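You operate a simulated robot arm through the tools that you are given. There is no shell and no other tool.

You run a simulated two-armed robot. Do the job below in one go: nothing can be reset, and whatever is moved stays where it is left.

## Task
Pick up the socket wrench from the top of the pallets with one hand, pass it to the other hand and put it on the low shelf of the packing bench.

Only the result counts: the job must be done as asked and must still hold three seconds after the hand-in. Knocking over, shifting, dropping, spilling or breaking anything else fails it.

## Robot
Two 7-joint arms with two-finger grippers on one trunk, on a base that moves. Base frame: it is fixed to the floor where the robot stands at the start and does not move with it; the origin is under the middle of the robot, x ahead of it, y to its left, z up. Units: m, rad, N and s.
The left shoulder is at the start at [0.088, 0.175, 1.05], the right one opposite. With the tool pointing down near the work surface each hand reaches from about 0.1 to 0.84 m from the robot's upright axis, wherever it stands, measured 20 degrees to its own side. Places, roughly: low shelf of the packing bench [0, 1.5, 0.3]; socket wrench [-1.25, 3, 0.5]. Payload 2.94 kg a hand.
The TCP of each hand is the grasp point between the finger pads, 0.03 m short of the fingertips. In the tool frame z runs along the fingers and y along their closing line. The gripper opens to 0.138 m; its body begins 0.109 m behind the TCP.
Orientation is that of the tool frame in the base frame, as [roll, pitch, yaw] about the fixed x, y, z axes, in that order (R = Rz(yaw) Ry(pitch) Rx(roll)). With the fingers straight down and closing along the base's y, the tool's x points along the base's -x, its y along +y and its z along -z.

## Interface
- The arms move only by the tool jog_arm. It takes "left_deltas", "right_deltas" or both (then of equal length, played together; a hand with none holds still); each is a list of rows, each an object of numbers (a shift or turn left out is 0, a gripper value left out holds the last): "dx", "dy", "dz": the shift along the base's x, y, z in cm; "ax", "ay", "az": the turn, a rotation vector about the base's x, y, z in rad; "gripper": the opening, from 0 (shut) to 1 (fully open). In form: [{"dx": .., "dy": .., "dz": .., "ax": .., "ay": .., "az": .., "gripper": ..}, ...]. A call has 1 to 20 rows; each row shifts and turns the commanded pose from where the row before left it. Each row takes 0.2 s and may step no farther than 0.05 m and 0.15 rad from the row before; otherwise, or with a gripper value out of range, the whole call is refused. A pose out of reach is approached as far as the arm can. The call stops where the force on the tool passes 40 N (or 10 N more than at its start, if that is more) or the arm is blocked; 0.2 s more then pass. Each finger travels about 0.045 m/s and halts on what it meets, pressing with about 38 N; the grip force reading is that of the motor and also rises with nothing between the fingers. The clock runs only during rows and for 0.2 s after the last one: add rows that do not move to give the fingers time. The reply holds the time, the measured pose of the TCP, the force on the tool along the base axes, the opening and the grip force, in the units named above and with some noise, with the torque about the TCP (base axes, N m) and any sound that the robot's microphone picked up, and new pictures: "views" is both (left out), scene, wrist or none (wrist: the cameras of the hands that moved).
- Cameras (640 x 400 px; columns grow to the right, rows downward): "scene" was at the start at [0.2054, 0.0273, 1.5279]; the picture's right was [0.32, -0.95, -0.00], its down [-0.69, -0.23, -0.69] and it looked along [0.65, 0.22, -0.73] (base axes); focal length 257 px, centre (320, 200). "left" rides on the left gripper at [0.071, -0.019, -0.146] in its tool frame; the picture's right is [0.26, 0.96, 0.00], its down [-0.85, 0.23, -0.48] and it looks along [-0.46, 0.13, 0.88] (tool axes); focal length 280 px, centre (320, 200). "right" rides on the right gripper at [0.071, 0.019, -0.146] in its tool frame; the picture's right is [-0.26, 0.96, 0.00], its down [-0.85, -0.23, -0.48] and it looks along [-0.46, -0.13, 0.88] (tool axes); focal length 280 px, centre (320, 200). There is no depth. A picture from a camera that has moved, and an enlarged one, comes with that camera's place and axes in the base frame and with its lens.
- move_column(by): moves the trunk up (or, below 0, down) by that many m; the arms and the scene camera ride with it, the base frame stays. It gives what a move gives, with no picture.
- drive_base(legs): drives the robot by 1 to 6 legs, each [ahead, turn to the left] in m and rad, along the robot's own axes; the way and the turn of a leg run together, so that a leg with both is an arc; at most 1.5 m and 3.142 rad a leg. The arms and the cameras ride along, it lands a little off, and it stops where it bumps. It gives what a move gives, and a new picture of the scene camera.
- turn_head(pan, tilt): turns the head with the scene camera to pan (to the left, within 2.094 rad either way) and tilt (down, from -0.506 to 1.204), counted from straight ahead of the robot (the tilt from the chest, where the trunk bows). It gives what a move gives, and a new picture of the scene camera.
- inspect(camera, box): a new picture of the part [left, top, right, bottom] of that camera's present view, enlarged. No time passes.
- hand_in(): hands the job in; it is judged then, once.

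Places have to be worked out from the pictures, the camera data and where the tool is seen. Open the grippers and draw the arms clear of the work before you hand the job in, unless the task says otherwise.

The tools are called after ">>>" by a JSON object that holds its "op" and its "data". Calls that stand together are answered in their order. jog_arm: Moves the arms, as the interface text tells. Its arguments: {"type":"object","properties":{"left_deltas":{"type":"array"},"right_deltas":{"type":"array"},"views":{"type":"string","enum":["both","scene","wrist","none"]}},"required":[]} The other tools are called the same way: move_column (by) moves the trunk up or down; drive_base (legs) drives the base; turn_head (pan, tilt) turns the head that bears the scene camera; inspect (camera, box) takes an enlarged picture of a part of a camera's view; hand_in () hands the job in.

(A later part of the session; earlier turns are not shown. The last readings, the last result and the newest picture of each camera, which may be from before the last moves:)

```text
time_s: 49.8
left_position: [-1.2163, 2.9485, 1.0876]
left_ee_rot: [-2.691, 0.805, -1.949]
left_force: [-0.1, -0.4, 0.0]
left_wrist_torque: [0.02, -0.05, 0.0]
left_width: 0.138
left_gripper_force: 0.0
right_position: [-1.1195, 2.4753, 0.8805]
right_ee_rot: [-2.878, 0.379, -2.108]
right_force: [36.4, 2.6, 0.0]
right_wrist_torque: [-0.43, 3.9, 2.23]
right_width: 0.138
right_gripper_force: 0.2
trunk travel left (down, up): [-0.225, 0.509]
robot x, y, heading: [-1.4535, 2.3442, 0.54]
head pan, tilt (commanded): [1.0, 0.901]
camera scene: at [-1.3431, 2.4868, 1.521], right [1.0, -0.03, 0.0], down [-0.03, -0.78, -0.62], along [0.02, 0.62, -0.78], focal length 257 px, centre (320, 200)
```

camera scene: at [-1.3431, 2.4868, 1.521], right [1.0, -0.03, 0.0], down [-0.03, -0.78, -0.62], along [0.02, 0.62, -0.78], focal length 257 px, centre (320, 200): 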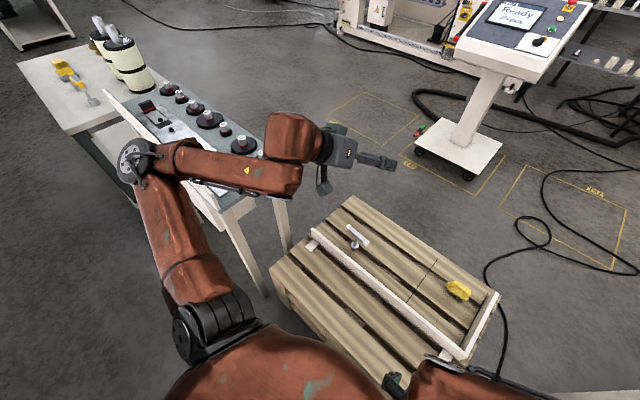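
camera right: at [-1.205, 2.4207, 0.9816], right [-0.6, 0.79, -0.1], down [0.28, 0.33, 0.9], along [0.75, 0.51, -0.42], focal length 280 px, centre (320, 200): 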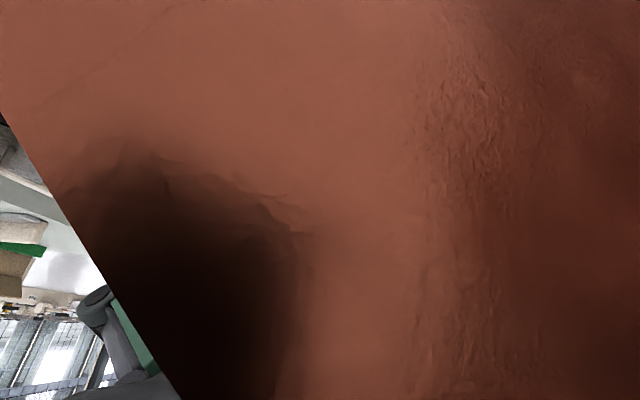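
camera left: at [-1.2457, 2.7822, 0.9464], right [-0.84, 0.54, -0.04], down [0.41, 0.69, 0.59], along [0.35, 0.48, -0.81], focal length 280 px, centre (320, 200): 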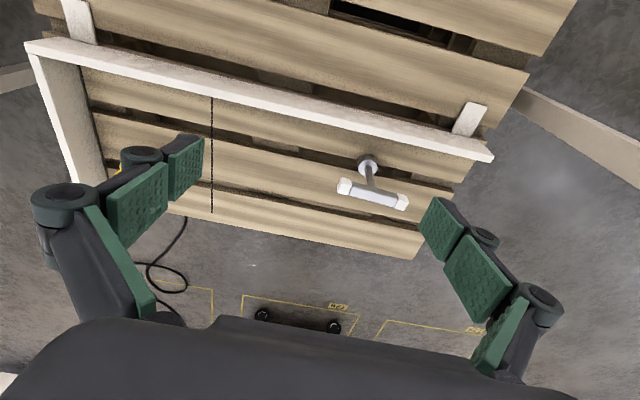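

Now the robot is upright and calm, with the right force down to 36 N. I'll zoom in on the left elbow and cart, and on the pallet, to check contact and whether anything moved.

>>> {"op": "inspect", "data": {"camera": "scene", "box": [80, 80, 320, 230]}}

>>> {"op": "inspect", "data": {"camera": "scene", "box": [220, 180, 520, 367]}}

>>> {"op": "inspect", "data": {"camera": "right", "box": [0, 0, 640, 400]}}

```text
2.67 times, centred on (200, 155) of scene
camera zoom: at [-1.3431, 2.4868, 1.521], right [1.0, -0.03, 0.0], down [-0.03, -0.78, -0.62], along [0.02, 0.62, -0.78], focal length 684 px, centre (640, 320)
```

zoom: 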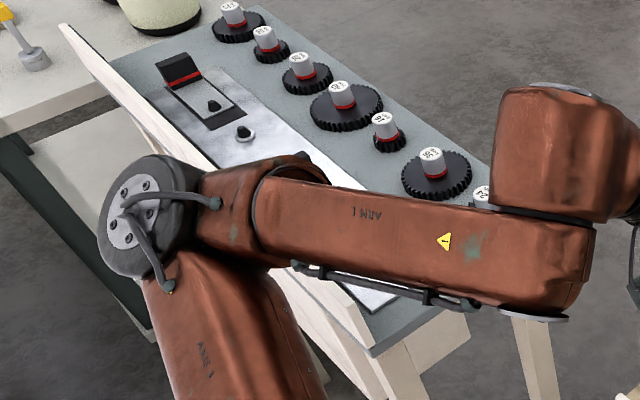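

```text
2.13 times, centred on (370, 274) of scene
camera zoom: at [-1.3431, 2.4868, 1.521], right [1.0, -0.03, 0.0], down [-0.03, -0.78, -0.62], along [0.02, 0.62, -0.78], focal length 547 px, centre (213, 43)
```

zoom: 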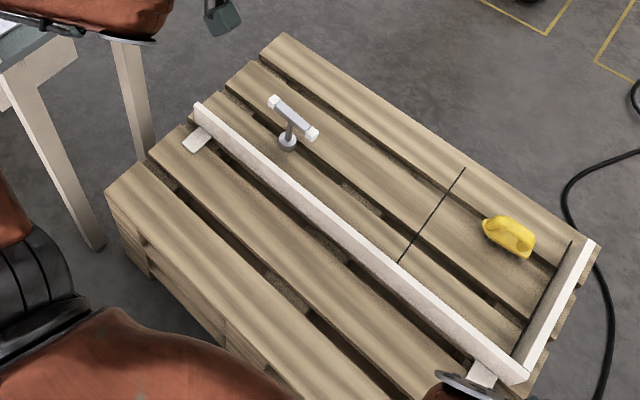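

```text
1.00 times, centred on (320, 200) of right (not enlarged: the box is as wide or as high as the picture)
camera zoom: at [-1.2281, 2.4049, 0.9791], right [-0.63, 0.76, -0.14], down [0.39, 0.46, 0.8], along [0.67, 0.45, -0.59], focal length 280 px, centre (320, 200)
```

zoom: 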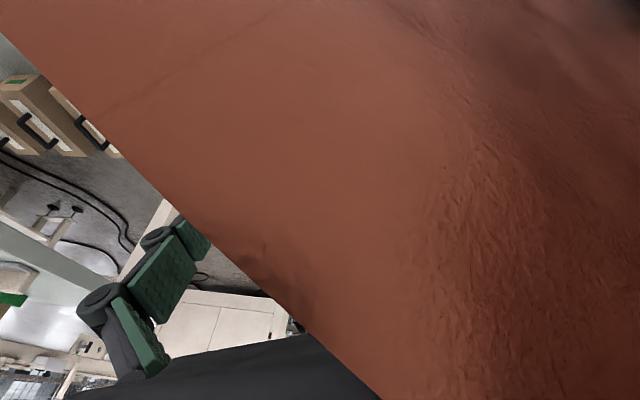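

The cart leg, pallet and wrench are all at their earlier measured places, so nothing has shifted, and the left elbow hangs just above the cart's front panel. First I'll bring the right hand forward off the chest.

>>> {"op": "jog_arm", "data": {"right_deltas": [{"dx": 1.7, "dy": 1.0}, {"dx": 2.6, "dy": 1.5}, {"dx": 2.6, "dy": 1.5}, {"dx": 2.6, "dy": 1.5}, {"dx": 2.6, "dy": 1.5}], "views": "both"}}

```text
time_s: 51.0
left_position: [-1.2156, 2.9485, 1.089]
left_ee_rot: [-2.692, 0.803, -1.948]
left_force: [-0.3, 0.2, -1.3]
left_wrist_torque: [0.0, -0.02, 0.0]
left_width: 0.1381
left_gripper_force: 0.1
right_position: [-0.996, 2.547, 0.8788]
right_ee_rot: [-2.878, 0.38, -2.108]
right_force: [0.0, 0.3, 0.2]
right_wrist_torque: [-0.03, 0.02, -0.06]
right_width: 0.1377
right_gripper_force: 0.0
trunk travel left (down, up): [-0.225, 0.509]
robot x, y, heading: [-1.4545, 2.3411, 0.538]
head pan, tilt (commanded): [1.0, 0.901]
camera scene: at [-1.3409, 2.4872, 1.5208], right [1.0, -0.03, 0.0], down [-0.03, -0.78, -0.62], along [0.02, 0.62, -0.78], focal length 257 px, centre (320, 200)
camera right: at [-1.1044, 2.4763, 0.9784], right [-0.63, 0.77, -0.14], down [0.39, 0.46, 0.8], along [0.67, 0.45, -0.59], focal length 280 px, centre (320, 200)
```

scene: 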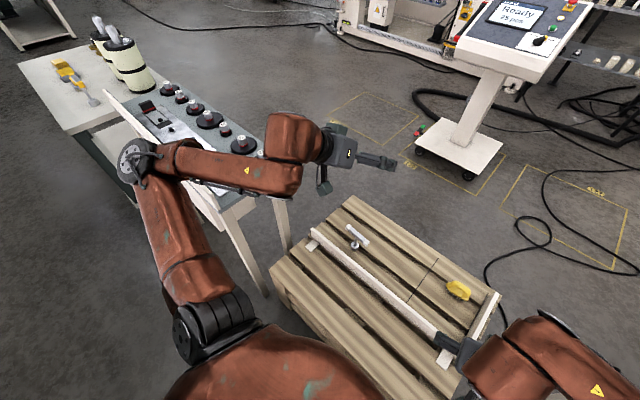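
right: 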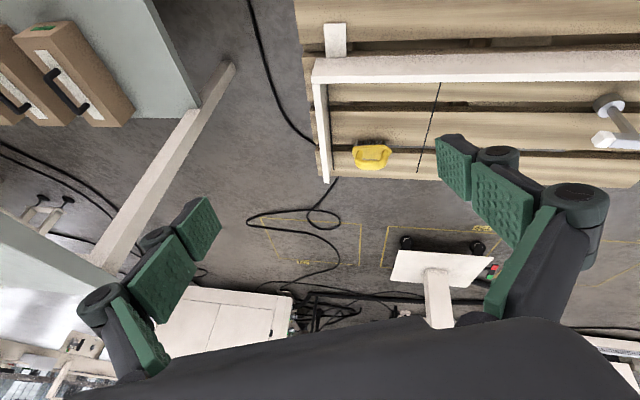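

All forces are now near zero and both arms track again. I'll raise the trunk 0.1 m so the left elbow lifts clear of the cart before backing off.

>>> {"op": "move_column", "data": {"by": 0.1}}

>>> {"op": "inspect", "data": {"camera": "scene", "box": [80, 80, 320, 230]}}

```text
time_s: 52.3
left_position: [-1.2134, 2.9475, 1.186]
left_ee_rot: [-2.698, 0.803, -1.959]
left_force: [0.7, -0.4, 0.6]
left_wrist_torque: [-0.01, 0.04, -0.02]
left_width: 0.1379
left_gripper_force: 0.2
right_position: [-0.9958, 2.5478, 0.978]
right_ee_rot: [-2.878, 0.379, -2.107]
right_force: [-0.1, 0.5, 0.1]
right_wrist_torque: [-0.01, 0.0, 0.03]
right_width: 0.1378
right_gripper_force: 0.1
trunk travel left (down, up): [-0.325, 0.409]
robot x, y, heading: [-1.4559, 2.3442, 0.535]
head pan, tilt (commanded): [1.0, 0.901]
```

```text
2.67 times, centred on (200, 155) of scene
camera zoom: at [-1.3992, 2.4527, 1.6242], right [1.0, -0.03, 0.0], down [-0.03, -0.78, -0.62], along [0.02, 0.62, -0.78], focal length 684 px, centre (640, 320)
```

zoom: 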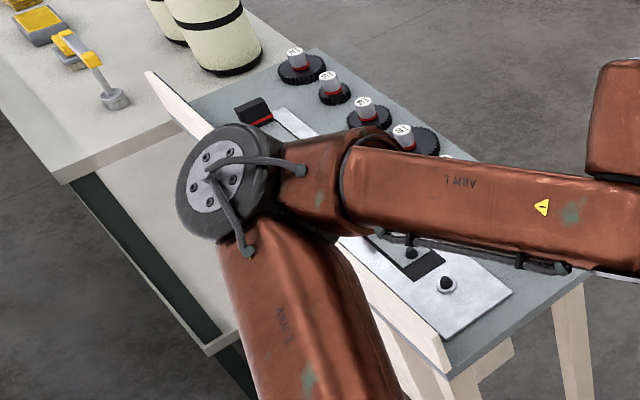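

The elbow now sits clear above the cart's lip. I'll back off 0.39 m along the current heading.

>>> {"op": "drive_base", "data": {"legs": [[-0.1, 0], [-0.29, 0]]}}

```text
time_s: 53.2
left_position: [-1.2357, 2.9344, 1.1804]
left_ee_rot: [-2.72, 0.792, -1.975]
left_force: [-0.5, -1.4, -0.5]
left_wrist_torque: [0.03, 0.01, 0.0]
left_width: 0.1378
left_gripper_force: 0.1
right_position: [-1.0185, 2.5307, 0.9781]
right_ee_rot: [-2.881, 0.38, -2.117]
right_force: [0.3, 1.0, 0.6]
right_wrist_torque: [0.07, 0.06, 0.05]
right_width: 0.1377
right_gripper_force: 0.0
trunk travel left (down, up): [-0.325, 0.409]
robot x, y, heading: [-1.4847, 2.3268, 0.531]
head pan, tilt (commanded): [1.0, 0.901]
stopped in leg 1: the robot was blocked; the commanded pose is now the measured one
camera scene: at [-1.4002, 2.4503, 1.625], right [1.0, -0.04, -0.02], down [-0.04, -0.79, -0.61], along [0.01, 0.61, -0.79], focal length 257 px, centre (320, 200)
```

scene: 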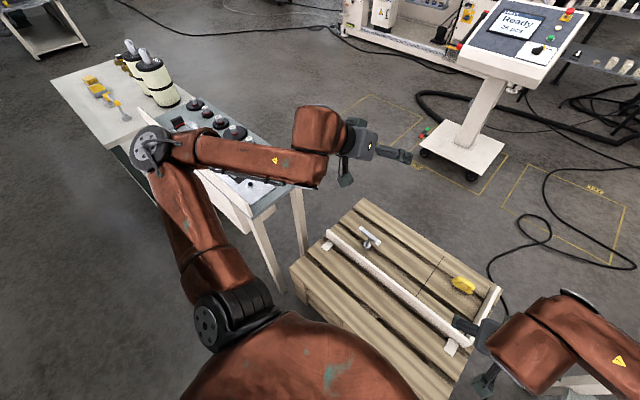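

Backing stopped after about 3 cm, blocked by something. I'll look to the right to check the right arm against the bench post.

>>> {"op": "turn_head", "data": {"pan": -0.9, "tilt": 0.9}}

```text
time_s: 55.1
left_position: [-1.2466, 2.9281, 1.1834]
left_ee_rot: [-2.71, 0.797, -1.966]
left_force: [0.2, 0.6, -0.6]
left_wrist_torque: [-0.02, 0.05, 0.01]
left_width: 0.1379
left_gripper_force: 0.1
right_position: [-1.0275, 2.5282, 0.9801]
right_ee_rot: [-2.877, 0.385, -2.11]
right_force: [0.0, 0.2, 0.7]
right_wrist_torque: [-0.02, 0.03, 0.0]
right_width: 0.1378
right_gripper_force: 0.0
trunk travel left (down, up): [-0.325, 0.409]
robot x, y, heading: [-1.4864, 2.3291, 0.537]
head pan, tilt (commanded): [-0.901, 0.901]
camera scene: at [-1.3617, 2.3318, 1.6245], right [-0.36, -0.93, 0.0], down [-0.73, 0.28, -0.62], along [0.58, -0.22, -0.78], focal length 257 px, centre (320, 200)
```

scene: 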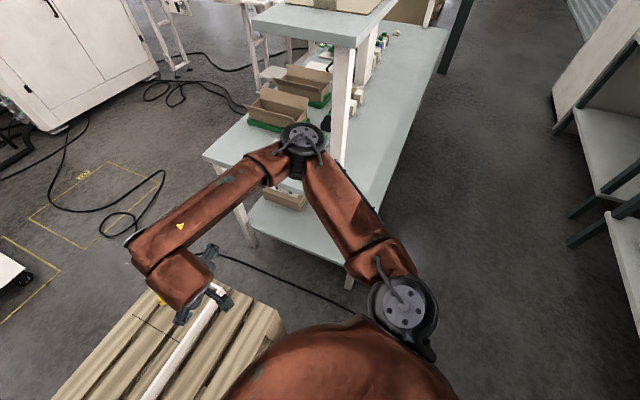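

The right elbow is about 8 cm clear of the bench post. I'll check behind the robot on both sides before trying again.

>>> {"op": "turn_head", "data": {"pan": -2.09, "tilt": 1.0}}

>>> {"op": "turn_head", "data": {"pan": 2.09, "tilt": 1.0}}

```text
time_s: 56.5
left_position: [-1.2471, 2.9277, 1.1827]
left_ee_rot: [-2.712, 0.799, -1.967]
left_force: [0.5, 0.4, -0.3]
left_wrist_torque: [-0.02, 0.02, 0.01]
left_width: 0.138
left_gripper_force: 0.0
right_position: [-1.0276, 2.5282, 0.9813]
right_ee_rot: [-2.877, 0.386, -2.111]
right_force: [0.2, 0.0, -0.1]
right_wrist_torque: [0.02, -0.01, 0.02]
right_width: 0.1382
right_gripper_force: 0.1
trunk travel left (down, up): [-0.325, 0.409]
robot x, y, heading: [-1.4822, 2.3276, 0.533]
head pan, tilt (commanded): [-2.089, 1.0]
camera scene: at [-1.4316, 2.2889, 1.6173], right [-1.0, -0.02, 0.0], down [-0.01, 0.84, -0.54], along [0.01, -0.54, -0.84], focal length 257 px, centre (320, 200)
```

scene: 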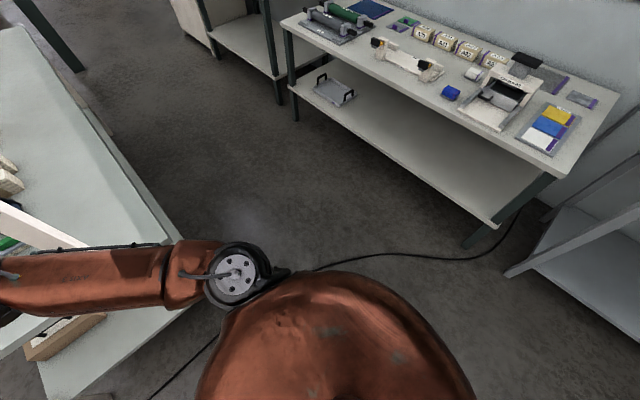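

```text
time_s: 59.9
left_position: [-1.2477, 2.9274, 1.1848]
left_ee_rot: [-2.71, 0.796, -1.968]
left_force: [-0.2, -0.4, -0.8]
left_wrist_torque: [0.01, -0.03, 0.02]
left_width: 0.1381
left_gripper_force: 0.0
right_position: [-1.028, 2.5282, 0.9818]
right_ee_rot: [-2.876, 0.384, -2.113]
right_force: [-0.3, 0.5, -1.0]
right_wrist_torque: [0.01, 0.02, -0.03]
right_width: 0.1381
right_gripper_force: 0.0
trunk travel left (down, up): [-0.325, 0.409]
robot x, y, heading: [-1.4858, 2.3255, 0.534]
head pan, tilt (commanded): [2.089, 1.0]
camera scene: at [-1.4932, 2.3931, 1.6173], right [0.5, 0.87, 0.0], down [0.73, -0.42, -0.54], along [-0.47, 0.27, -0.84], focal length 257 px, centre (320, 200)
```

scene: 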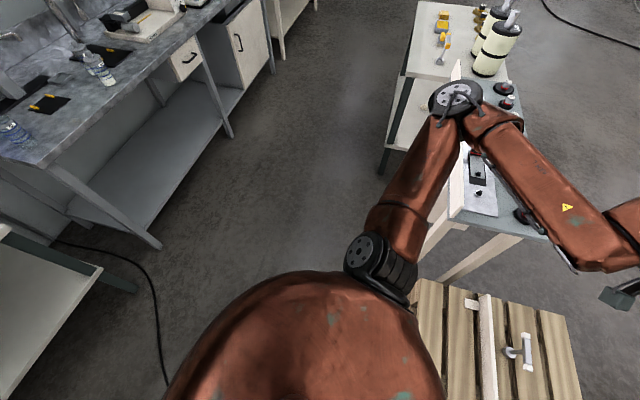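

Nothing solid is behind the robot, only a cable on the floor. I'll try backing up again.

>>> {"op": "drive_base", "data": {"legs": [[-0.15, 0]]}}

```text
time_s: 61.2
left_position: [-1.3778, 2.8515, 1.1843]
left_ee_rot: [-2.709, 0.795, -1.966]
left_force: [-1.3, -0.3, -1.1]
left_wrist_torque: [0.05, -0.02, -0.02]
left_width: 0.1379
left_gripper_force: 0.0
right_position: [-1.1563, 2.4512, 0.9821]
right_ee_rot: [-2.876, 0.386, -2.11]
right_force: [-1.0, 0.8, -0.4]
right_wrist_torque: [0.03, -0.04, -0.04]
right_width: 0.1381
right_gripper_force: 0.1
trunk travel left (down, up): [-0.325, 0.409]
robot x, y, heading: [-1.6146, 2.2507, 0.532]
head pan, tilt (commanded): [2.089, 1.0]
camera scene: at [-1.6236, 2.316, 1.6173], right [0.5, 0.87, 0.0], down [0.73, -0.42, -0.54], along [-0.47, 0.27, -0.84], focal length 257 px, centre (320, 200)
```

scene: 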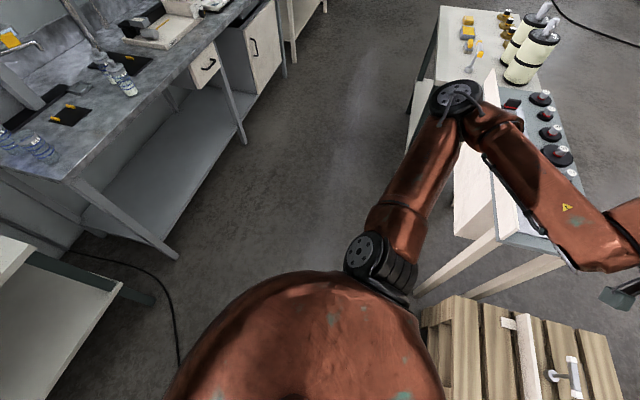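

The robot is free and moved back as commanded, now 0.41 m out with heading 0.53. I'll back a bit more, turn left, back toward the bench side to gain distance from the cart, then face the pallets again.

>>> {"op": "drive_base", "data": {"legs": [[-0.15, 0], [0, 1.138], [-0.25, 0], [0, -0.9]]}}

>>> {"op": "turn_head", "data": {"pan": 0.2, "tilt": 0.8}}

```text
time_s: 63.1
left_position: [-1.5304, 2.7819, 1.1825]
left_ee_rot: [-2.712, 0.796, -1.931]
left_force: [0.4, 0.3, 1.0]
left_wrist_torque: [-0.05, -0.05, -0.03]
left_width: 0.1377
left_gripper_force: 0.1
right_position: [-1.2974, 2.3909, 0.981]
right_ee_rot: [-2.874, 0.387, -2.073]
right_force: [-0.6, 0.1, 0.3]
right_wrist_torque: [-0.03, -0.04, 0.01]
right_width: 0.1378
right_gripper_force: 0.1
trunk travel left (down, up): [-0.325, 0.409]
robot x, y, heading: [-1.7428, 2.1746, 0.571]
head pan, tilt (commanded): [2.089, 1.0]
stopped in leg 2: the robot was blocked; the commanded pose is now the measured one
camera scene: at [-1.7574, 2.2392, 1.6173], right [0.46, 0.89, 0.0], down [0.75, -0.39, -0.54], along [-0.48, 0.25, -0.84], focal length 257 px, centre (320, 200)
```

scene: 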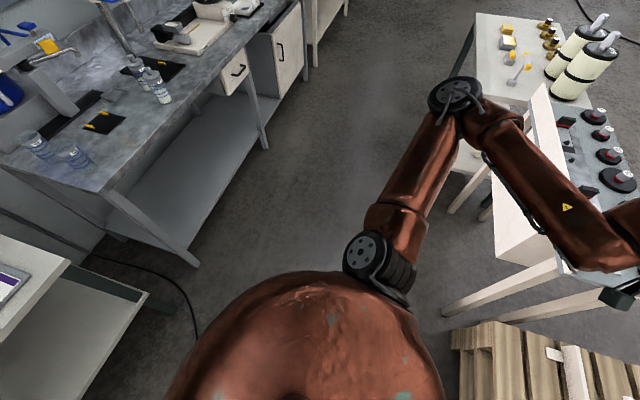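

```text
time_s: 65.0
left_position: [-1.5293, 2.7822, 1.1821]
left_ee_rot: [-2.715, 0.797, -1.934]
left_force: [0.1, 0.4, 0.3]
left_wrist_torque: [-0.02, -0.02, -0.02]
left_width: 0.1382
left_gripper_force: 0.0
right_position: [-1.2949, 2.3917, 0.9823]
right_ee_rot: [-2.874, 0.385, -2.075]
right_force: [-0.9, -0.8, 0.2]
right_wrist_torque: [0.02, -0.01, 0.01]
right_width: 0.1381
right_gripper_force: 0.0
trunk travel left (down, up): [-0.325, 0.409]
robot x, y, heading: [-1.7455, 2.1721, 0.572]
head pan, tilt (commanded): [0.201, 0.799]
camera scene: at [-1.6364, 2.2628, 1.6324], right [0.7, -0.72, 0.0], down [-0.51, -0.5, -0.7], along [0.5, 0.49, -0.72], focal length 257 px, centre (320, 200)
```

scene: 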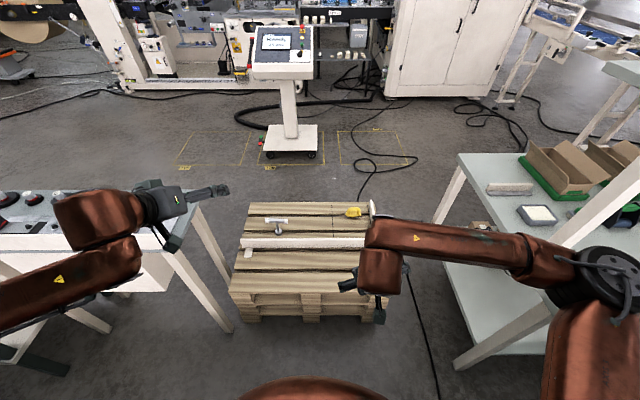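

Turning left was blocked after 0.04 rad, though I see nothing near either elbow. I'll back up another 0.15 m for room, then put the left arm back into its normal posture before turning.

>>> {"op": "drive_base", "data": {"legs": [[-0.15, 0]]}}

```text
time_s: 66.4
left_position: [-1.6582, 2.7007, 1.183]
left_ee_rot: [-2.712, 0.795, -1.931]
left_force: [-0.2, -0.3, 0.1]
left_wrist_torque: [0.07, -0.01, 0.01]
left_width: 0.1378
left_gripper_force: 0.0
right_position: [-1.4226, 2.3107, 0.9824]
right_ee_rot: [-2.874, 0.387, -2.076]
right_force: [-1.2, -0.3, -0.5]
right_wrist_torque: [0.04, -0.02, 0.0]
right_width: 0.1379
right_gripper_force: 0.1
trunk travel left (down, up): [-0.325, 0.409]
robot x, y, heading: [-1.8685, 2.0892, 0.574]
head pan, tilt (commanded): [0.201, 0.799]
camera scene: at [-1.7642, 2.1808, 1.6325], right [0.7, -0.72, 0.0], down [-0.51, -0.5, -0.7], along [0.5, 0.49, -0.72], focal length 257 px, centre (320, 200)
```

scene: 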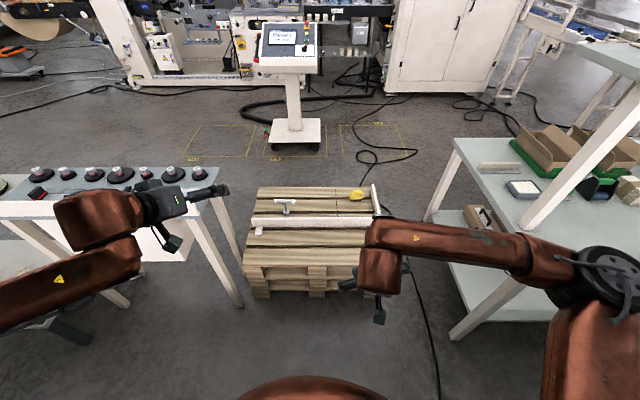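

Clear of everything now. I'll bring both hands back to their normal fingers-down posture in front of the robot over nine steps.

>>> {"op": "jog_arm", "data": {"left_deltas": [{"dx": 1.18, "dy": -2.0, "dz": -3.7, "ax": -0.0397, "ay": 0.0903, "az": -0.0471}, {"dx": 1.18, "dy": -2.0, "dz": -3.7, "ax": -0.0397, "ay": 0.0903, "az": -0.0471}, {"dx": 1.18, "dy": -2.0, "dz": -3.7, "ax": -0.0397, "ay": 0.0903, "az": -0.0471}, {"dx": 1.18, "dy": -2.0, "dz": -3.7, "ax": -0.0397, "ay": 0.0903, "az": -0.0471}, {"dx": 1.18, "dy": -2.0, "dz": -3.7, "ax": -0.0397, "ay": 0.0903, "az": -0.0471}, {"dx": 1.18, "dy": -2.0, "dz": -3.7, "ax": -0.0397, "ay": 0.0903, "az": -0.0471}, {"dx": 1.18, "dy": -2.0, "dz": -3.7, "ax": -0.0397, "ay": 0.0903, "az": -0.0471}, {"dx": 1.18, "dy": -2.0, "dz": -3.7, "ax": -0.0397, "ay": 0.0903, "az": -0.0471}, {"dx": 1.18, "dy": -2.0, "dz": -3.7, "ax": -0.0397, "ay": 0.0903, "az": -0.0471}], "right_deltas": [{"dx": 0.68, "dy": -0.94, "dz": -1.47, "ax": -0.0113, "ay": 0.051, "az": -0.0479}, {"dx": 0.68, "dy": -0.94, "dz": -1.47, "ax": -0.0113, "ay": 0.051, "az": -0.0479}, {"dx": 0.68, "dy": -0.94, "dz": -1.47, "ax": -0.0113, "ay": 0.051, "az": -0.0479}, {"dx": 0.68, "dy": -0.94, "dz": -1.47, "ax": -0.0113, "ay": 0.051, "az": -0.0479}, {"dx": 0.68, "dy": -0.94, "dz": -1.47, "ax": -0.0113, "ay": 0.051, "az": -0.0479}, {"dx": 0.68, "dy": -0.94, "dz": -1.47, "ax": -0.0113, "ay": 0.051, "az": -0.0479}, {"dx": 0.68, "dy": -0.94, "dz": -1.47, "ax": -0.0113, "ay": 0.051, "az": -0.0479}, {"dx": 0.68, "dy": -0.94, "dz": -1.47, "ax": -0.0113, "ay": 0.051, "az": -0.0479}, {"dx": 0.68, "dy": -0.94, "dz": -1.47, "ax": -0.0113, "ay": 0.051, "az": -0.0479}], "views": "scene"}}

```text
time_s: 68.4
left_position: [-1.5873, 2.5366, 0.8736]
left_ee_rot: [-3.14, 0.004, -2.567]
left_force: [-0.4, -0.2, -0.2]
left_wrist_torque: [-0.01, -0.03, 0.0]
left_width: 0.1381
left_gripper_force: 0.1
left hand out of reach, approached as far as the arm can: row 9
right_position: [-1.3604, 2.2239, 0.8483]
right_ee_rot: [3.138, -0.002, -2.564]
right_force: [1.0, -0.1, 1.0]
right_wrist_torque: [0.04, -0.01, 0.02]
right_width: 0.1383
right_gripper_force: 0.0
trunk travel left (down, up): [-0.325, 0.409]
robot x, y, heading: [-1.872, 2.0874, 0.574]
head pan, tilt (commanded): [0.201, 0.799]
camera scene: at [-1.7633, 2.1809, 1.6326], right [0.7, -0.72, 0.0], down [-0.51, -0.5, -0.7], along [0.5, 0.49, -0.72], focal length 257 px, centre (320, 200)
```

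scene: 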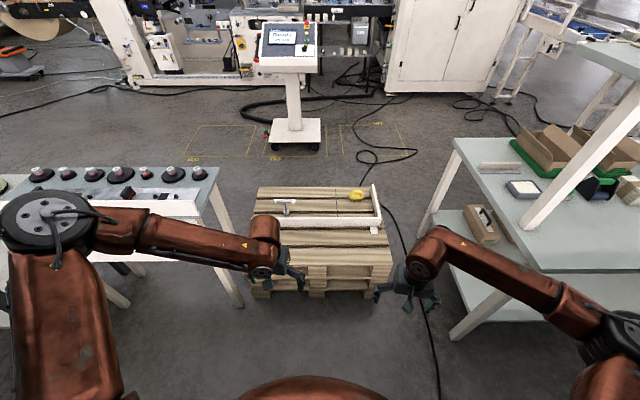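

Both hands are back in normal posture. Now I'll turn left on the spot and back up to shift away from the cart.

>>> {"op": "drive_base", "data": {"legs": [[0, 1.096], [-0.26, 0], [0, -0.9]]}}

```text
time_s: 75.4
left_position: [-1.6558, 2.3241, 0.8728]
left_ee_rot: [-3.14, 0.003, -2.366]
left_force: [0.5, -0.5, 0.4]
left_wrist_torque: [0.03, 0.03, -0.01]
left_width: 0.1379
left_gripper_force: 0.0
right_position: [-1.3692, 2.0645, 0.8479]
right_ee_rot: [3.138, -0.001, -2.364]
right_force: [0.1, -0.6, 0.2]
right_wrist_torque: [0.0, 0.01, -0.01]
right_width: 0.1379
right_gripper_force: 0.1
trunk travel left (down, up): [-0.325, 0.409]
robot x, y, heading: [-1.8405, 1.8293, 0.775]
head pan, tilt (commanded): [0.201, 0.799]
camera scene: at [-1.7545, 1.9417, 1.6324], right [0.83, -0.56, 0.0], down [-0.4, -0.59, -0.7], along [0.39, 0.58, -0.72], focal length 257 px, centre (320, 200)
```

scene: 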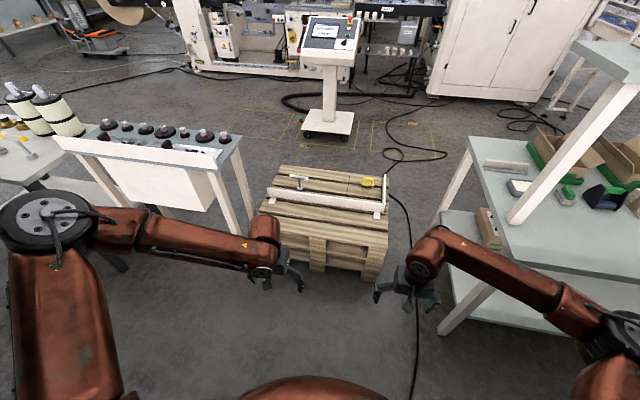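

The robot is now at about 2.59 m along the aisle, squarely facing the pallets. I'll stretch both hands forward again so the elbows draw in before moving closer.

>>> {"op": "jog_arm", "data": {"left_deltas": [{"dx": 3.28, "dy": 2.37}, {"dx": 3.28, "dy": 2.37}, {"dx": 3.28, "dy": 2.37}, {"dx": 3.28, "dy": 2.37}, {"dx": 3.28, "dy": 2.37}], "right_deltas": [{"dx": 1.3, "dy": 2.96}, {"dx": 1.3, "dy": 2.96}, {"dx": 1.3, "dy": 2.96}, {"dx": 1.3, "dy": 2.96}, {"dx": 1.3, "dy": 2.96}], "views": "scene"}}

```text
time_s: 76.6
left_position: [-1.6273, 2.4319, 0.9307]
left_ee_rot: [-3.137, 0.004, -2.367]
left_force: [0.3, 0.0, 0.0]
left_wrist_torque: [0.01, -0.02, -0.01]
left_width: 0.1378
left_gripper_force: 0.0
left hand out of reach, approached as far as the arm can: row 1, 2, 3, 4, 5
right_position: [-1.3063, 2.2148, 0.8487]
right_ee_rot: [3.14, -0.001, -2.364]
right_force: [0.6, 0.1, -0.5]
right_wrist_torque: [-0.05, 0.0, 0.02]
right_width: 0.138
right_gripper_force: 0.1
trunk travel left (down, up): [-0.325, 0.409]
robot x, y, heading: [-1.8403, 1.8324, 0.776]
head pan, tilt (commanded): [0.201, 0.799]
camera scene: at [-1.7553, 1.9437, 1.6323], right [0.83, -0.56, 0.0], down [-0.4, -0.59, -0.7], along [0.39, 0.58, -0.72], focal length 257 px, centre (320, 200)
```

scene: 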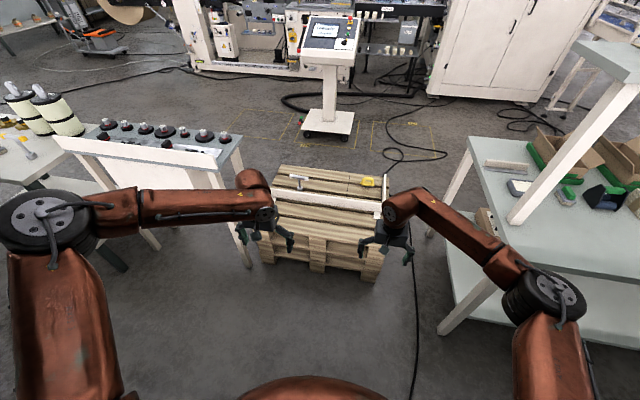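

The left arm is up against one of its limits in this posture because the contact raised its elbow. I'll test whether tilting the left hand to point forward and down frees it, moving only in open space.

>>> {"op": "jog_arm", "data": {"left_deltas": [{"ax": 0.098, "ay": -0.1}, {"ax": 0.098, "ay": -0.1}, {"ax": 0.098, "ay": -0.1}, {"ax": 0.098, "ay": -0.1}, {"ax": 0.098, "ay": -0.1}, {"dx": 0}], "views": "scene"}}

```text
time_s: 78.0
left_position: [-1.6274, 2.4303, 0.9301]
left_ee_rot: [-3.138, 0.704, -2.364]
left_force: [0.9, 0.1, 0.5]
left_wrist_torque: [0.01, -0.02, 0.01]
left_width: 0.1379
left_gripper_force: 0.0
right_position: [-1.3053, 2.2119, 0.8477]
right_ee_rot: [3.139, -0.001, -2.363]
right_force: [1.1, -0.4, 0.3]
right_wrist_torque: [0.02, 0.0, -0.02]
right_width: 0.1381
right_gripper_force: 0.0
trunk travel left (down, up): [-0.325, 0.409]
robot x, y, heading: [-1.8411, 1.8319, 0.77]
head pan, tilt (commanded): [0.201, 0.799]
camera scene: at [-1.7546, 1.9419, 1.6324], right [0.83, -0.56, 0.0], down [-0.4, -0.59, -0.7], along [0.39, 0.58, -0.72], focal length 257 px, centre (320, 200)
```

scene: 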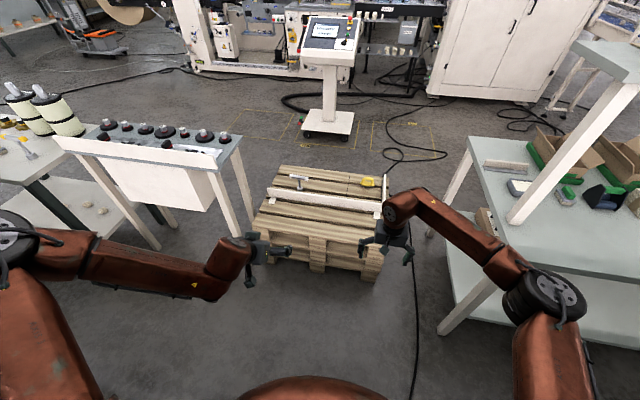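

Tilting is within reach. Keeping the tilt, I'll lower the left hand and move it forward to let the elbow come down.

>>> {"op": "jog_arm", "data": {"left_deltas": [{"dx": 1.44, "dy": 1.4, "dz": -3}, {"dx": 1.44, "dy": 1.4, "dz": -3}, {"dx": 1.44, "dy": 1.4, "dz": -3}, {"dx": 1.44, "dy": 1.4, "dz": -3}, {"dx": 1.44, "dy": 1.4, "dz": -3}, {"dx": 1.44, "dy": 1.4, "dz": -3}, {"dx": 1.44, "dy": 1.4, "dz": -3}, {"dx": 0}], "views": "scene"}}

```text
time_s: 79.8
left_position: [-1.6225, 2.5256, 0.833]
left_ee_rot: [-3.14, 0.704, -2.367]
left_force: [-0.3, -0.5, -0.2]
left_wrist_torque: [-0.01, 0.02, 0.03]
left_width: 0.138
left_gripper_force: 0.0
left hand out of reach, approached as far as the arm can: row 3, 4, 5, 6, 7
right_position: [-1.3038, 2.2138, 0.848]
right_ee_rot: [3.139, -0.002, -2.364]
right_force: [0.2, 0.5, 1.5]
right_wrist_torque: [0.01, -0.01, -0.01]
right_width: 0.1381
right_gripper_force: 0.0
trunk travel left (down, up): [-0.325, 0.409]
robot x, y, heading: [-1.8435, 1.8319, 0.773]
head pan, tilt (commanded): [0.201, 0.799]
camera scene: at [-1.7549, 1.9422, 1.6324], right [0.83, -0.56, 0.0], down [-0.4, -0.59, -0.7], along [0.39, 0.58, -0.72], focal length 257 px, centre (320, 200)
```

scene: 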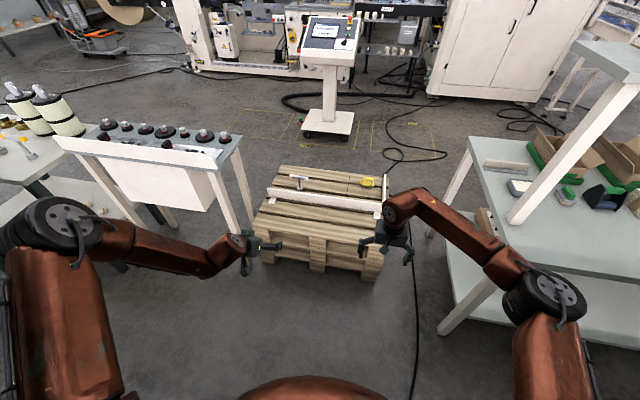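

The left arm is still limited in going lower or inward. I'll test whether yawing the left hand eases it, since the pick needs a yaw of about 90° anyway.

>>> {"op": "jog_arm", "data": {"left_deltas": [{"az": -0.14}, {"az": -0.14}, {"az": -0.14}, {"az": -0.14}, {"dx": 0.7, "dy": 0.7, "dz": -2}, {"dx": 0.7, "dy": 0.7, "dz": -2}, {"dx": 0.7, "dy": 0.7, "dz": -2}], "views": "scene"}}

```text
time_s: 81.4
left_position: [-1.6206, 2.5279, 0.8262]
left_ee_rot: [3.141, 0.703, -2.647]
left_force: [-0.4, 0.3, -0.1]
left_wrist_torque: [0.0, 0.02, 0.0]
left_width: 0.1382
left_gripper_force: 0.0
left hand out of reach, approached as far as the arm can: row 3, 4, 5, 6, 7
right_position: [-1.3045, 2.2128, 0.8488]
right_ee_rot: [3.14, -0.002, -2.364]
right_force: [0.0, -0.6, 0.2]
right_wrist_torque: [-0.01, 0.0, -0.01]
right_width: 0.138
right_gripper_force: 0.0
trunk travel left (down, up): [-0.325, 0.409]
robot x, y, heading: [-1.8415, 1.8297, 0.772]
head pan, tilt (commanded): [0.201, 0.799]
camera scene: at [-1.755, 1.9422, 1.6324], right [0.83, -0.56, 0.0], down [-0.4, -0.59, -0.7], along [0.39, 0.58, -0.72], focal length 257 px, centre (320, 200)
```

scene: 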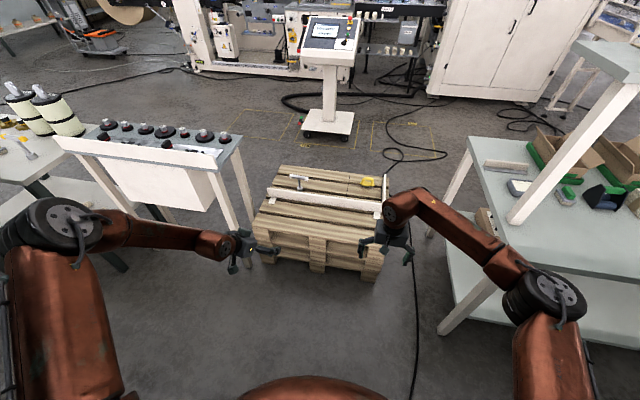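

Negative yaw hits the same limit. I'll try the other way, yawing positive and then lowering.

>>> {"op": "jog_arm", "data": {"left_deltas": [{"az": 0.14}, {"az": 0.14}, {"az": 0.14}, {"az": 0.14}, {"az": 0.14}, {"az": 0.14}, {"az": 0.14}, {"az": 0.14}, {"dz": -2}, {"dz": -2}, {"dz": -2}, {"dz": -2}], "views": "scene"}}

```text
time_s: 84.0
left_position: [-1.8102, 2.6128, 0.7929]
left_ee_rot: [-3.138, 0.702, -1.526]
left_force: [0.3, 0.3, -0.7]
left_wrist_torque: [-0.01, 0.0, 0.0]
left_width: 0.1382
left_gripper_force: 0.1
left hand out of reach, approached as far as the arm can: row 1, 2, 3, 4, 5, 10, 11, 12
right_position: [-1.3047, 2.2135, 0.8487]
right_ee_rot: [3.138, -0.002, -2.365]
right_force: [0.9, -0.3, 0.4]
right_wrist_torque: [0.0, -0.01, 0.01]
right_width: 0.1381
right_gripper_force: 0.0
trunk travel left (down, up): [-0.325, 0.409]
robot x, y, heading: [-1.8413, 1.8341, 0.778]
head pan, tilt (commanded): [0.201, 0.799]
camera scene: at [-1.7551, 1.9424, 1.6324], right [0.83, -0.56, 0.0], down [-0.4, -0.59, -0.7], along [0.39, 0.58, -0.72], focal length 257 px, centre (320, 200)
```

scene: 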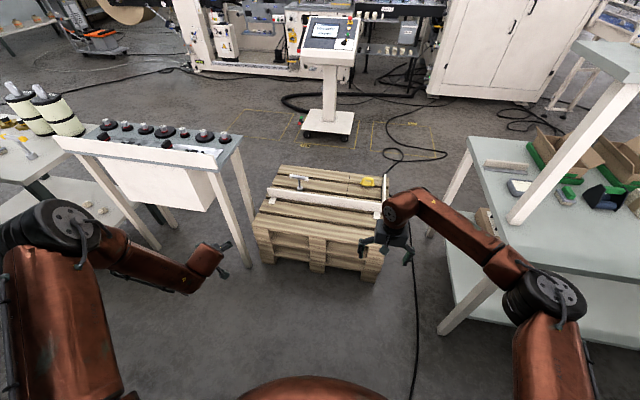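

The elbow seems pinned only when it moves inward and forward. I'll try unwinding it by taking the left hand back and down on its own side, then bringing it forward low.

>>> {"op": "jog_arm", "data": {"left_deltas": [{"dx": -2.2, "dy": -2.2, "dz": -2.5}, {"dx": -2.2, "dy": -2.2, "dz": -2.5}, {"dx": -2.2, "dy": -2.2, "dz": -2.5}, {"dx": -2.2, "dy": -2.2, "dz": -2.5}, {"dx": -2.2, "dy": -2.2, "dz": -2.5}, {"dx": -2.2, "dy": -2.2, "dz": -2.5}, {"dx": -2.2, "dy": -2.2, "dz": -2.5}, {"dx": 0}], "views": "none"}}

>>> {"op": "turn_head", "data": {"pan": 0.7, "tilt": 0.9}}

```text
time_s: 85.8
left_position: [-1.99, 2.4735, 0.7559]
left_ee_rot: [-3.139, 0.701, -1.526]
left_force: [-0.2, 0.6, -0.3]
left_wrist_torque: [-0.03, 0.0, 0.04]
left_width: 0.1379
left_gripper_force: 0.1
left hand out of reach, approached as far as the arm can: row 1, 2, 3, 4, 5, 6, 7
right_position: [-1.305, 2.212, 0.8474]
right_ee_rot: [3.139, -0.001, -2.363]
right_force: [-0.5, 0.0, 0.2]
right_wrist_torque: [-0.01, 0.01, -0.02]
right_width: 0.138
right_gripper_force: 0.1
trunk travel left (down, up): [-0.325, 0.409]
robot x, y, heading: [-1.8405, 1.831, 0.778]
head pan, tilt (commanded): [0.201, 0.799]
```

```text
time_s: 86.7
left_position: [-1.9896, 2.4735, 0.7564]
left_ee_rot: [-3.14, 0.702, -1.528]
left_force: [-0.4, -0.9, -0.3]
left_wrist_torque: [0.0, 0.01, -0.04]
left_width: 0.1382
left_gripper_force: 0.0
right_position: [-1.3055, 2.2131, 0.8489]
right_ee_rot: [3.14, -0.001, -2.363]
right_force: [0.4, 0.2, 0.7]
right_wrist_torque: [0.02, -0.01, 0.01]
right_width: 0.1382
right_gripper_force: 0.2
trunk travel left (down, up): [-0.325, 0.409]
robot x, y, heading: [-1.8365, 1.8297, 0.774]
head pan, tilt (commanded): [0.7, 0.901]
camera scene: at [-1.7931, 1.9507, 1.6245], right [1.0, -0.1, 0.0], down [-0.08, -0.78, -0.62], along [0.06, 0.62, -0.78], focal length 257 px, centre (320, 200)
```

scene: 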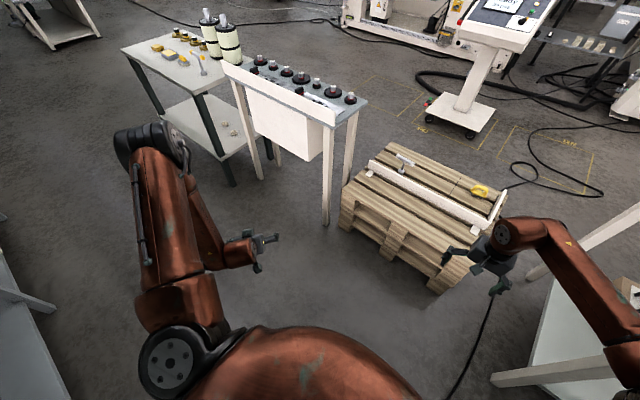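

The arm is now in an elbow-up posture with the forearm hanging. I'll test whether rolling the hand about its own axis releases the limit, with small trial moves in free space.

>>> {"op": "jog_arm", "data": {"left_deltas": [{"ax": -0.004, "ay": 0.0903, "az": -0.1069}, {"ax": -0.004, "ay": 0.0903, "az": -0.1069}, {"ax": -0.004, "ay": 0.0903, "az": -0.1069}, {"ax": -0.004, "ay": 0.0903, "az": -0.1069}, {"dz": -2}, {"dz": -2}, {"dz": -2}], "views": "none"}}

>>> {"op": "jog_arm", "data": {"left_deltas": [{"dz": 2}, {"dx": -1.4, "dy": 1.4}, {"dx": -1.4, "dy": 1.4}, {"dx": -1.4, "dy": 1.4}], "views": "none"}}

```text
time_s: 88.3
left_position: [-1.9899, 2.4815, 0.7506]
left_ee_rot: [2.721, 0.578, -2.214]
left_force: [-0.8, 0.0, -0.1]
left_wrist_torque: [-0.05, 0.04, 0.0]
left_width: 0.138
left_gripper_force: 0.0
left hand out of reach, approached as far as the arm can: row 5, 6, 7
right_position: [-1.3048, 2.2131, 0.8488]
right_ee_rot: [3.141, -0.001, -2.362]
right_force: [0.6, -0.6, 0.3]
right_wrist_torque: [0.02, 0.01, -0.01]
right_width: 0.1378
right_gripper_force: 0.0
trunk travel left (down, up): [-0.325, 0.409]
robot x, y, heading: [-1.8455, 1.8263, 0.771]
head pan, tilt (commanded): [0.7, 0.901]
```

```text
time_s: 89.3
left_position: [-2.0308, 2.5224, 0.7701]
left_ee_rot: [2.722, 0.58, -2.215]
left_force: [-0.4, -0.4, 0.8]
left_wrist_torque: [0.02, 0.01, 0.03]
left_width: 0.1379
left_gripper_force: 0.1
right_position: [-1.3052, 2.2118, 0.8498]
right_ee_rot: [3.14, -0.001, -2.363]
right_force: [-0.1, -0.8, 0.0]
right_wrist_torque: [-0.05, -0.01, -0.02]
right_width: 0.138
right_gripper_force: 0.1
trunk travel left (down, up): [-0.325, 0.409]
robot x, y, heading: [-1.8432, 1.8302, 0.772]
head pan, tilt (commanded): [0.7, 0.901]
```

Rolling the hand is free, but lowering is not, so the upper arm itself is pinned high. I'll straighten the left arm out to the open left-front area and then lower it, to bring the elbow down.

>>> {"op": "jog_arm", "data": {"left_deltas": [{"dx": 0.83, "dy": 3.45, "dz": 2}, {"dx": 0.83, "dy": 3.45, "dz": 2}, {"dx": 0.83, "dy": 3.45, "dz": 2}, {"dx": 0.83, "dy": 3.45, "dz": 2}, {"dx": 0.83, "dy": 3.45, "dz": 2}, {"dx": 0.83, "dy": 3.45, "dz": 2}, {"dx": 0.83, "dy": 3.45, "dz": 2}, {"dx": 0.83, "dy": 3.45, "dz": 2}], "views": "scene"}}

>>> {"op": "jog_arm", "data": {"left_deltas": [{"dz": -3}, {"dz": -3}, {"dz": -3}, {"dz": -3}, {"dz": -3}], "views": "scene"}}

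```text
time_s: 91.1
left_position: [-1.9643, 2.7992, 0.9278]
left_ee_rot: [2.722, 0.577, -2.213]
left_force: [-0.2, 0.3, -0.4]
left_wrist_torque: [0.03, 0.0, 0.0]
left_width: 0.1378
left_gripper_force: 0.0
right_position: [-1.3052, 2.2145, 0.8491]
right_ee_rot: [3.141, -0.002, -2.363]
right_force: [0.9, -0.5, -0.2]
right_wrist_torque: [0.02, 0.0, -0.01]
right_width: 0.1384
right_gripper_force: 0.1
trunk travel left (down, up): [-0.325, 0.409]
robot x, y, heading: [-1.8449, 1.831, 0.771]
head pan, tilt (commanded): [0.7, 0.901]
camera scene: at [-1.7929, 1.9524, 1.6243], right [1.0, -0.1, 0.0], down [-0.08, -0.78, -0.62], along [0.06, 0.62, -0.78], focal length 257 px, centre (320, 200)
```

scene: 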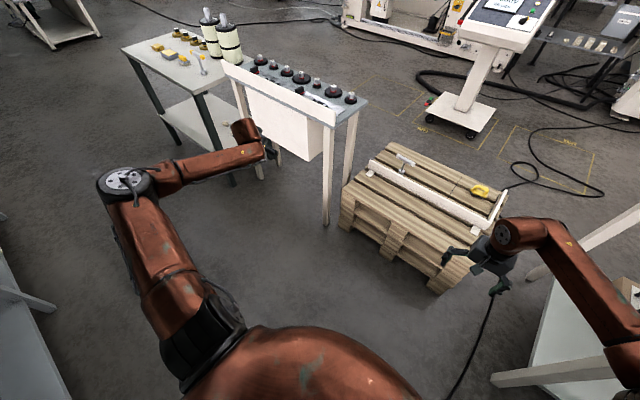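

```text
time_s: 92.3
left_position: [-1.9647, 2.8003, 0.7788]
left_ee_rot: [2.724, 0.578, -2.214]
left_force: [-0.5, 0.5, 0.9]
left_wrist_torque: [-0.05, 0.0, 0.01]
left_width: 0.1379
left_gripper_force: 0.1
right_position: [-1.3046, 2.2135, 0.8486]
right_ee_rot: [3.14, -0.003, -2.362]
right_force: [-0.7, 0.0, 0.3]
right_wrist_torque: [-0.01, -0.03, -0.04]
right_width: 0.1375
right_gripper_force: 0.0
trunk travel left (down, up): [-0.325, 0.409]
robot x, y, heading: [-1.8443, 1.8316, 0.773]
head pan, tilt (commanded): [0.7, 0.901]
camera scene: at [-1.7933, 1.952, 1.6244], right [1.0, -0.1, 0.0], down [-0.08, -0.78, -0.62], along [0.06, 0.62, -0.78], focal length 257 px, centre (320, 200)
```

scene: 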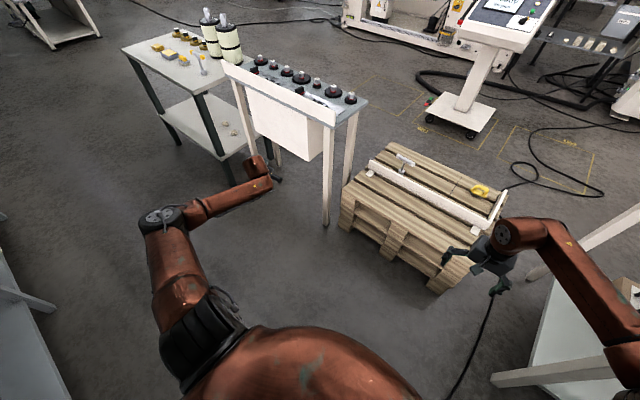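

Now the left arm lowers freely and the elbow has come down. I'll bring the left hand back inward while turning it to the normal fingers-down orientation.

>>> {"op": "jog_arm", "data": {"left_deltas": [{"dx": 3.27, "dy": -3.02, "dz": -0.23, "ax": -0.0536, "ay": 0.0055, "az": -0.0206}, {"dx": 3.27, "dy": -3.02, "dz": -0.23, "ax": -0.0536, "ay": 0.0055, "az": -0.0206}, {"dx": 3.27, "dy": -3.02, "dz": -0.23, "ax": -0.0536, "ay": 0.0055, "az": -0.0206}, {"dx": 3.27, "dy": -3.02, "dz": -0.23, "ax": -0.0536, "ay": 0.0055, "az": -0.0206}, {"dx": 3.27, "dy": -3.02, "dz": -0.23, "ax": -0.0536, "ay": 0.0055, "az": -0.0206}, {"dx": 3.27, "dy": -3.02, "dz": -0.23, "ax": -0.0536, "ay": 0.0055, "az": -0.0206}, {"dx": 3.27, "dy": -3.02, "dz": -0.23, "ax": -0.0536, "ay": 0.0055, "az": -0.0206}, {"dx": 3.27, "dy": -3.02, "dz": -0.23, "ax": -0.0536, "ay": 0.0055, "az": -0.0206}, {"dx": 3.27, "dy": -3.02, "dz": -0.23, "ax": -0.0536, "ay": 0.0055, "az": -0.0206}, {"dx": 3.27, "dy": -3.02, "dz": -0.23, "ax": -0.0536, "ay": 0.0055, "az": -0.0206}, {"dx": 3.27, "dy": -3.02, "dz": -0.23, "ax": -0.0536, "ay": 0.0055, "az": -0.0206}, {"dx": 3.27, "dy": -3.02, "dz": -0.23, "ax": -0.0536, "ay": 0.0055, "az": -0.0206}, {"dx": 3.27, "dy": -3.02, "dz": -0.23, "ax": -0.0536, "ay": 0.0055, "az": -0.0206}], "views": "scene"}}

```text
time_s: 95.1
left_position: [-1.539, 2.405, 0.7507]
left_ee_rot: [3.136, 0.0, -2.369]
left_force: [0.1, -1.4, 0.2]
left_wrist_torque: [0.0, 0.01, 0.0]
left_width: 0.1379
left_gripper_force: 0.1
right_position: [-1.3043, 2.2127, 0.8486]
right_ee_rot: [3.137, -0.001, -2.364]
right_force: [0.0, 1.4, -0.9]
right_wrist_torque: [0.01, 0.0, 0.02]
right_width: 0.138
right_gripper_force: 0.0
trunk travel left (down, up): [-0.325, 0.409]
robot x, y, heading: [-1.8403, 1.8318, 0.777]
head pan, tilt (commanded): [0.7, 0.901]
camera scene: at [-1.7917, 1.9499, 1.6245], right [1.0, -0.1, 0.0], down [-0.08, -0.78, -0.62], along [0.06, 0.62, -0.78], focal length 257 px, centre (320, 200)
```

scene: 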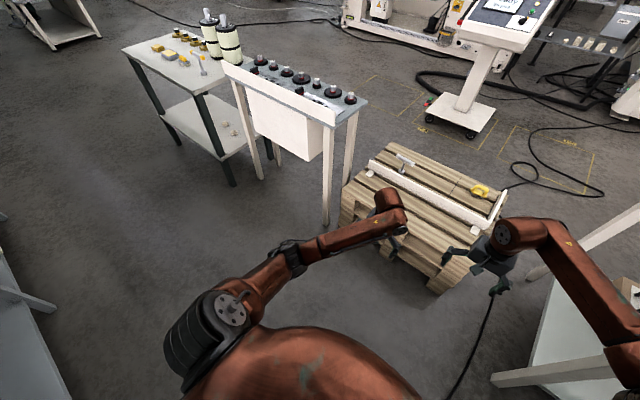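

The left arm now has a compact elbow-down posture, clear of the cart. I'll test in free space whether the left hand can yaw 90° so that its fingers close along the forward direction, as the pick needs.

>>> {"op": "jog_arm", "data": {"left_deltas": [{"az": 0.1428}, {"az": 0.1428}, {"az": 0.1428}, {"az": 0.1428}, {"az": 0.1428}, {"az": 0.1428}, {"az": 0.1428}, {"az": 0.1428}, {"az": 0.1428}, {"az": 0.1428}, {"az": 0.1428}], "views": "scene"}}

```text
time_s: 97.5
left_position: [-1.5402, 2.4056, 0.7506]
left_ee_rot: [3.137, 0.001, -0.793]
left_force: [0.3, -0.4, 0.1]
left_wrist_torque: [-0.02, 0.04, -0.02]
left_width: 0.1379
left_gripper_force: 0.0
right_position: [-1.3047, 2.2126, 0.849]
right_ee_rot: [3.14, -0.002, -2.362]
right_force: [-0.2, 0.0, 0.0]
right_wrist_torque: [0.01, 0.0, 0.02]
right_width: 0.138
right_gripper_force: 0.0
trunk travel left (down, up): [-0.325, 0.409]
robot x, y, heading: [-1.844, 1.8298, 0.773]
head pan, tilt (commanded): [0.7, 0.901]
camera scene: at [-1.7928, 1.9506, 1.6245], right [1.0, -0.1, 0.0], down [-0.08, -0.78, -0.62], along [0.06, 0.62, -0.78], focal length 257 px, centre (320, 200)
```

scene: 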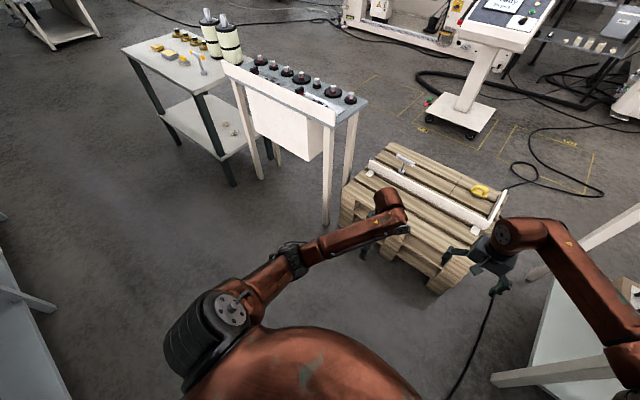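

The yaw works without limits. Both elbows are narrow now, so I'll drive forward in two gentle legs to about 0.45 m from the pallet face.

>>> {"op": "drive_base", "data": {"legs": [[0.3, 0], [0.22, 0]]}}

```text
time_s: 100.9
left_position: [-1.2246, 2.772, 0.6909]
left_ee_rot: [3.111, -0.003, -0.552]
left_force: [1.1, -0.3, 0.9]
left_wrist_torque: [-0.02, 0.15, 0.02]
left_width: 0.138
left_gripper_force: 0.2
right_position: [-0.8144, 2.5404, 0.8823]
right_ee_rot: [-3.102, 0.093, -2.674]
right_force: [-3.0, 0.6, -1.6]
right_wrist_torque: [-0.06, -0.31, -0.02]
right_width: 0.138
right_gripper_force: 0.0
trunk travel left (down, up): [-0.325, 0.409]
robot x, y, heading: [-1.477, 2.193, 0.78]
head pan, tilt (commanded): [0.7, 0.901]
stopped in leg 2: the robot was blocked; the commanded pose is now the measured one
camera scene: at [-1.2878, 2.4431, 1.6196], right [0.99, -0.1, -0.08], down [-0.12, -0.83, -0.55], along [-0.01, 0.55, -0.83], focal length 257 px, centre (320, 200)
```

scene: 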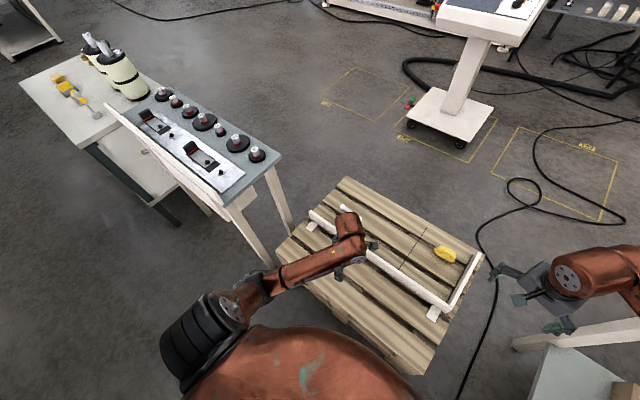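

Again the drive covered nearly its full length, but the body pitched forward at the end: the stretched arms seem to make it lurch when braking, with nothing touched. I'll let it settle by only moving the head.

>>> {"op": "turn_head", "data": {"pan": 0.5, "tilt": 0.8}}

```text
time_s: 101.7
left_position: [-1.2479, 2.7129, 0.7718]
left_ee_rot: [-3.018, -0.058, -0.681]
left_force: [1.4, -0.3, 0.4]
left_wrist_torque: [-0.01, 0.09, 0.0]
left_width: 0.1383
left_gripper_force: 0.0
right_position: [-0.9424, 2.4871, 0.9233]
right_ee_rot: [-3.134, 0.16, -2.523]
right_force: [-4.2, 1.1, 2.2]
right_wrist_torque: [-0.11, -0.48, 0.03]
right_width: 0.1379
right_gripper_force: 0.0
trunk travel left (down, up): [-0.325, 0.409]
robot x, y, heading: [-1.4752, 2.1914, 0.775]
head pan, tilt (commanded): [0.499, 0.799]
camera scene: at [-1.4283, 2.2955, 1.6356], right [0.96, -0.29, 0.01], down [-0.2, -0.68, -0.71], along [0.21, 0.67, -0.71], focal length 257 px, centre (320, 200)
```

scene: 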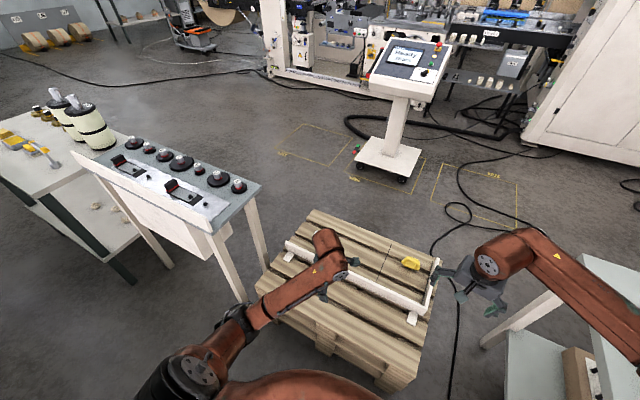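

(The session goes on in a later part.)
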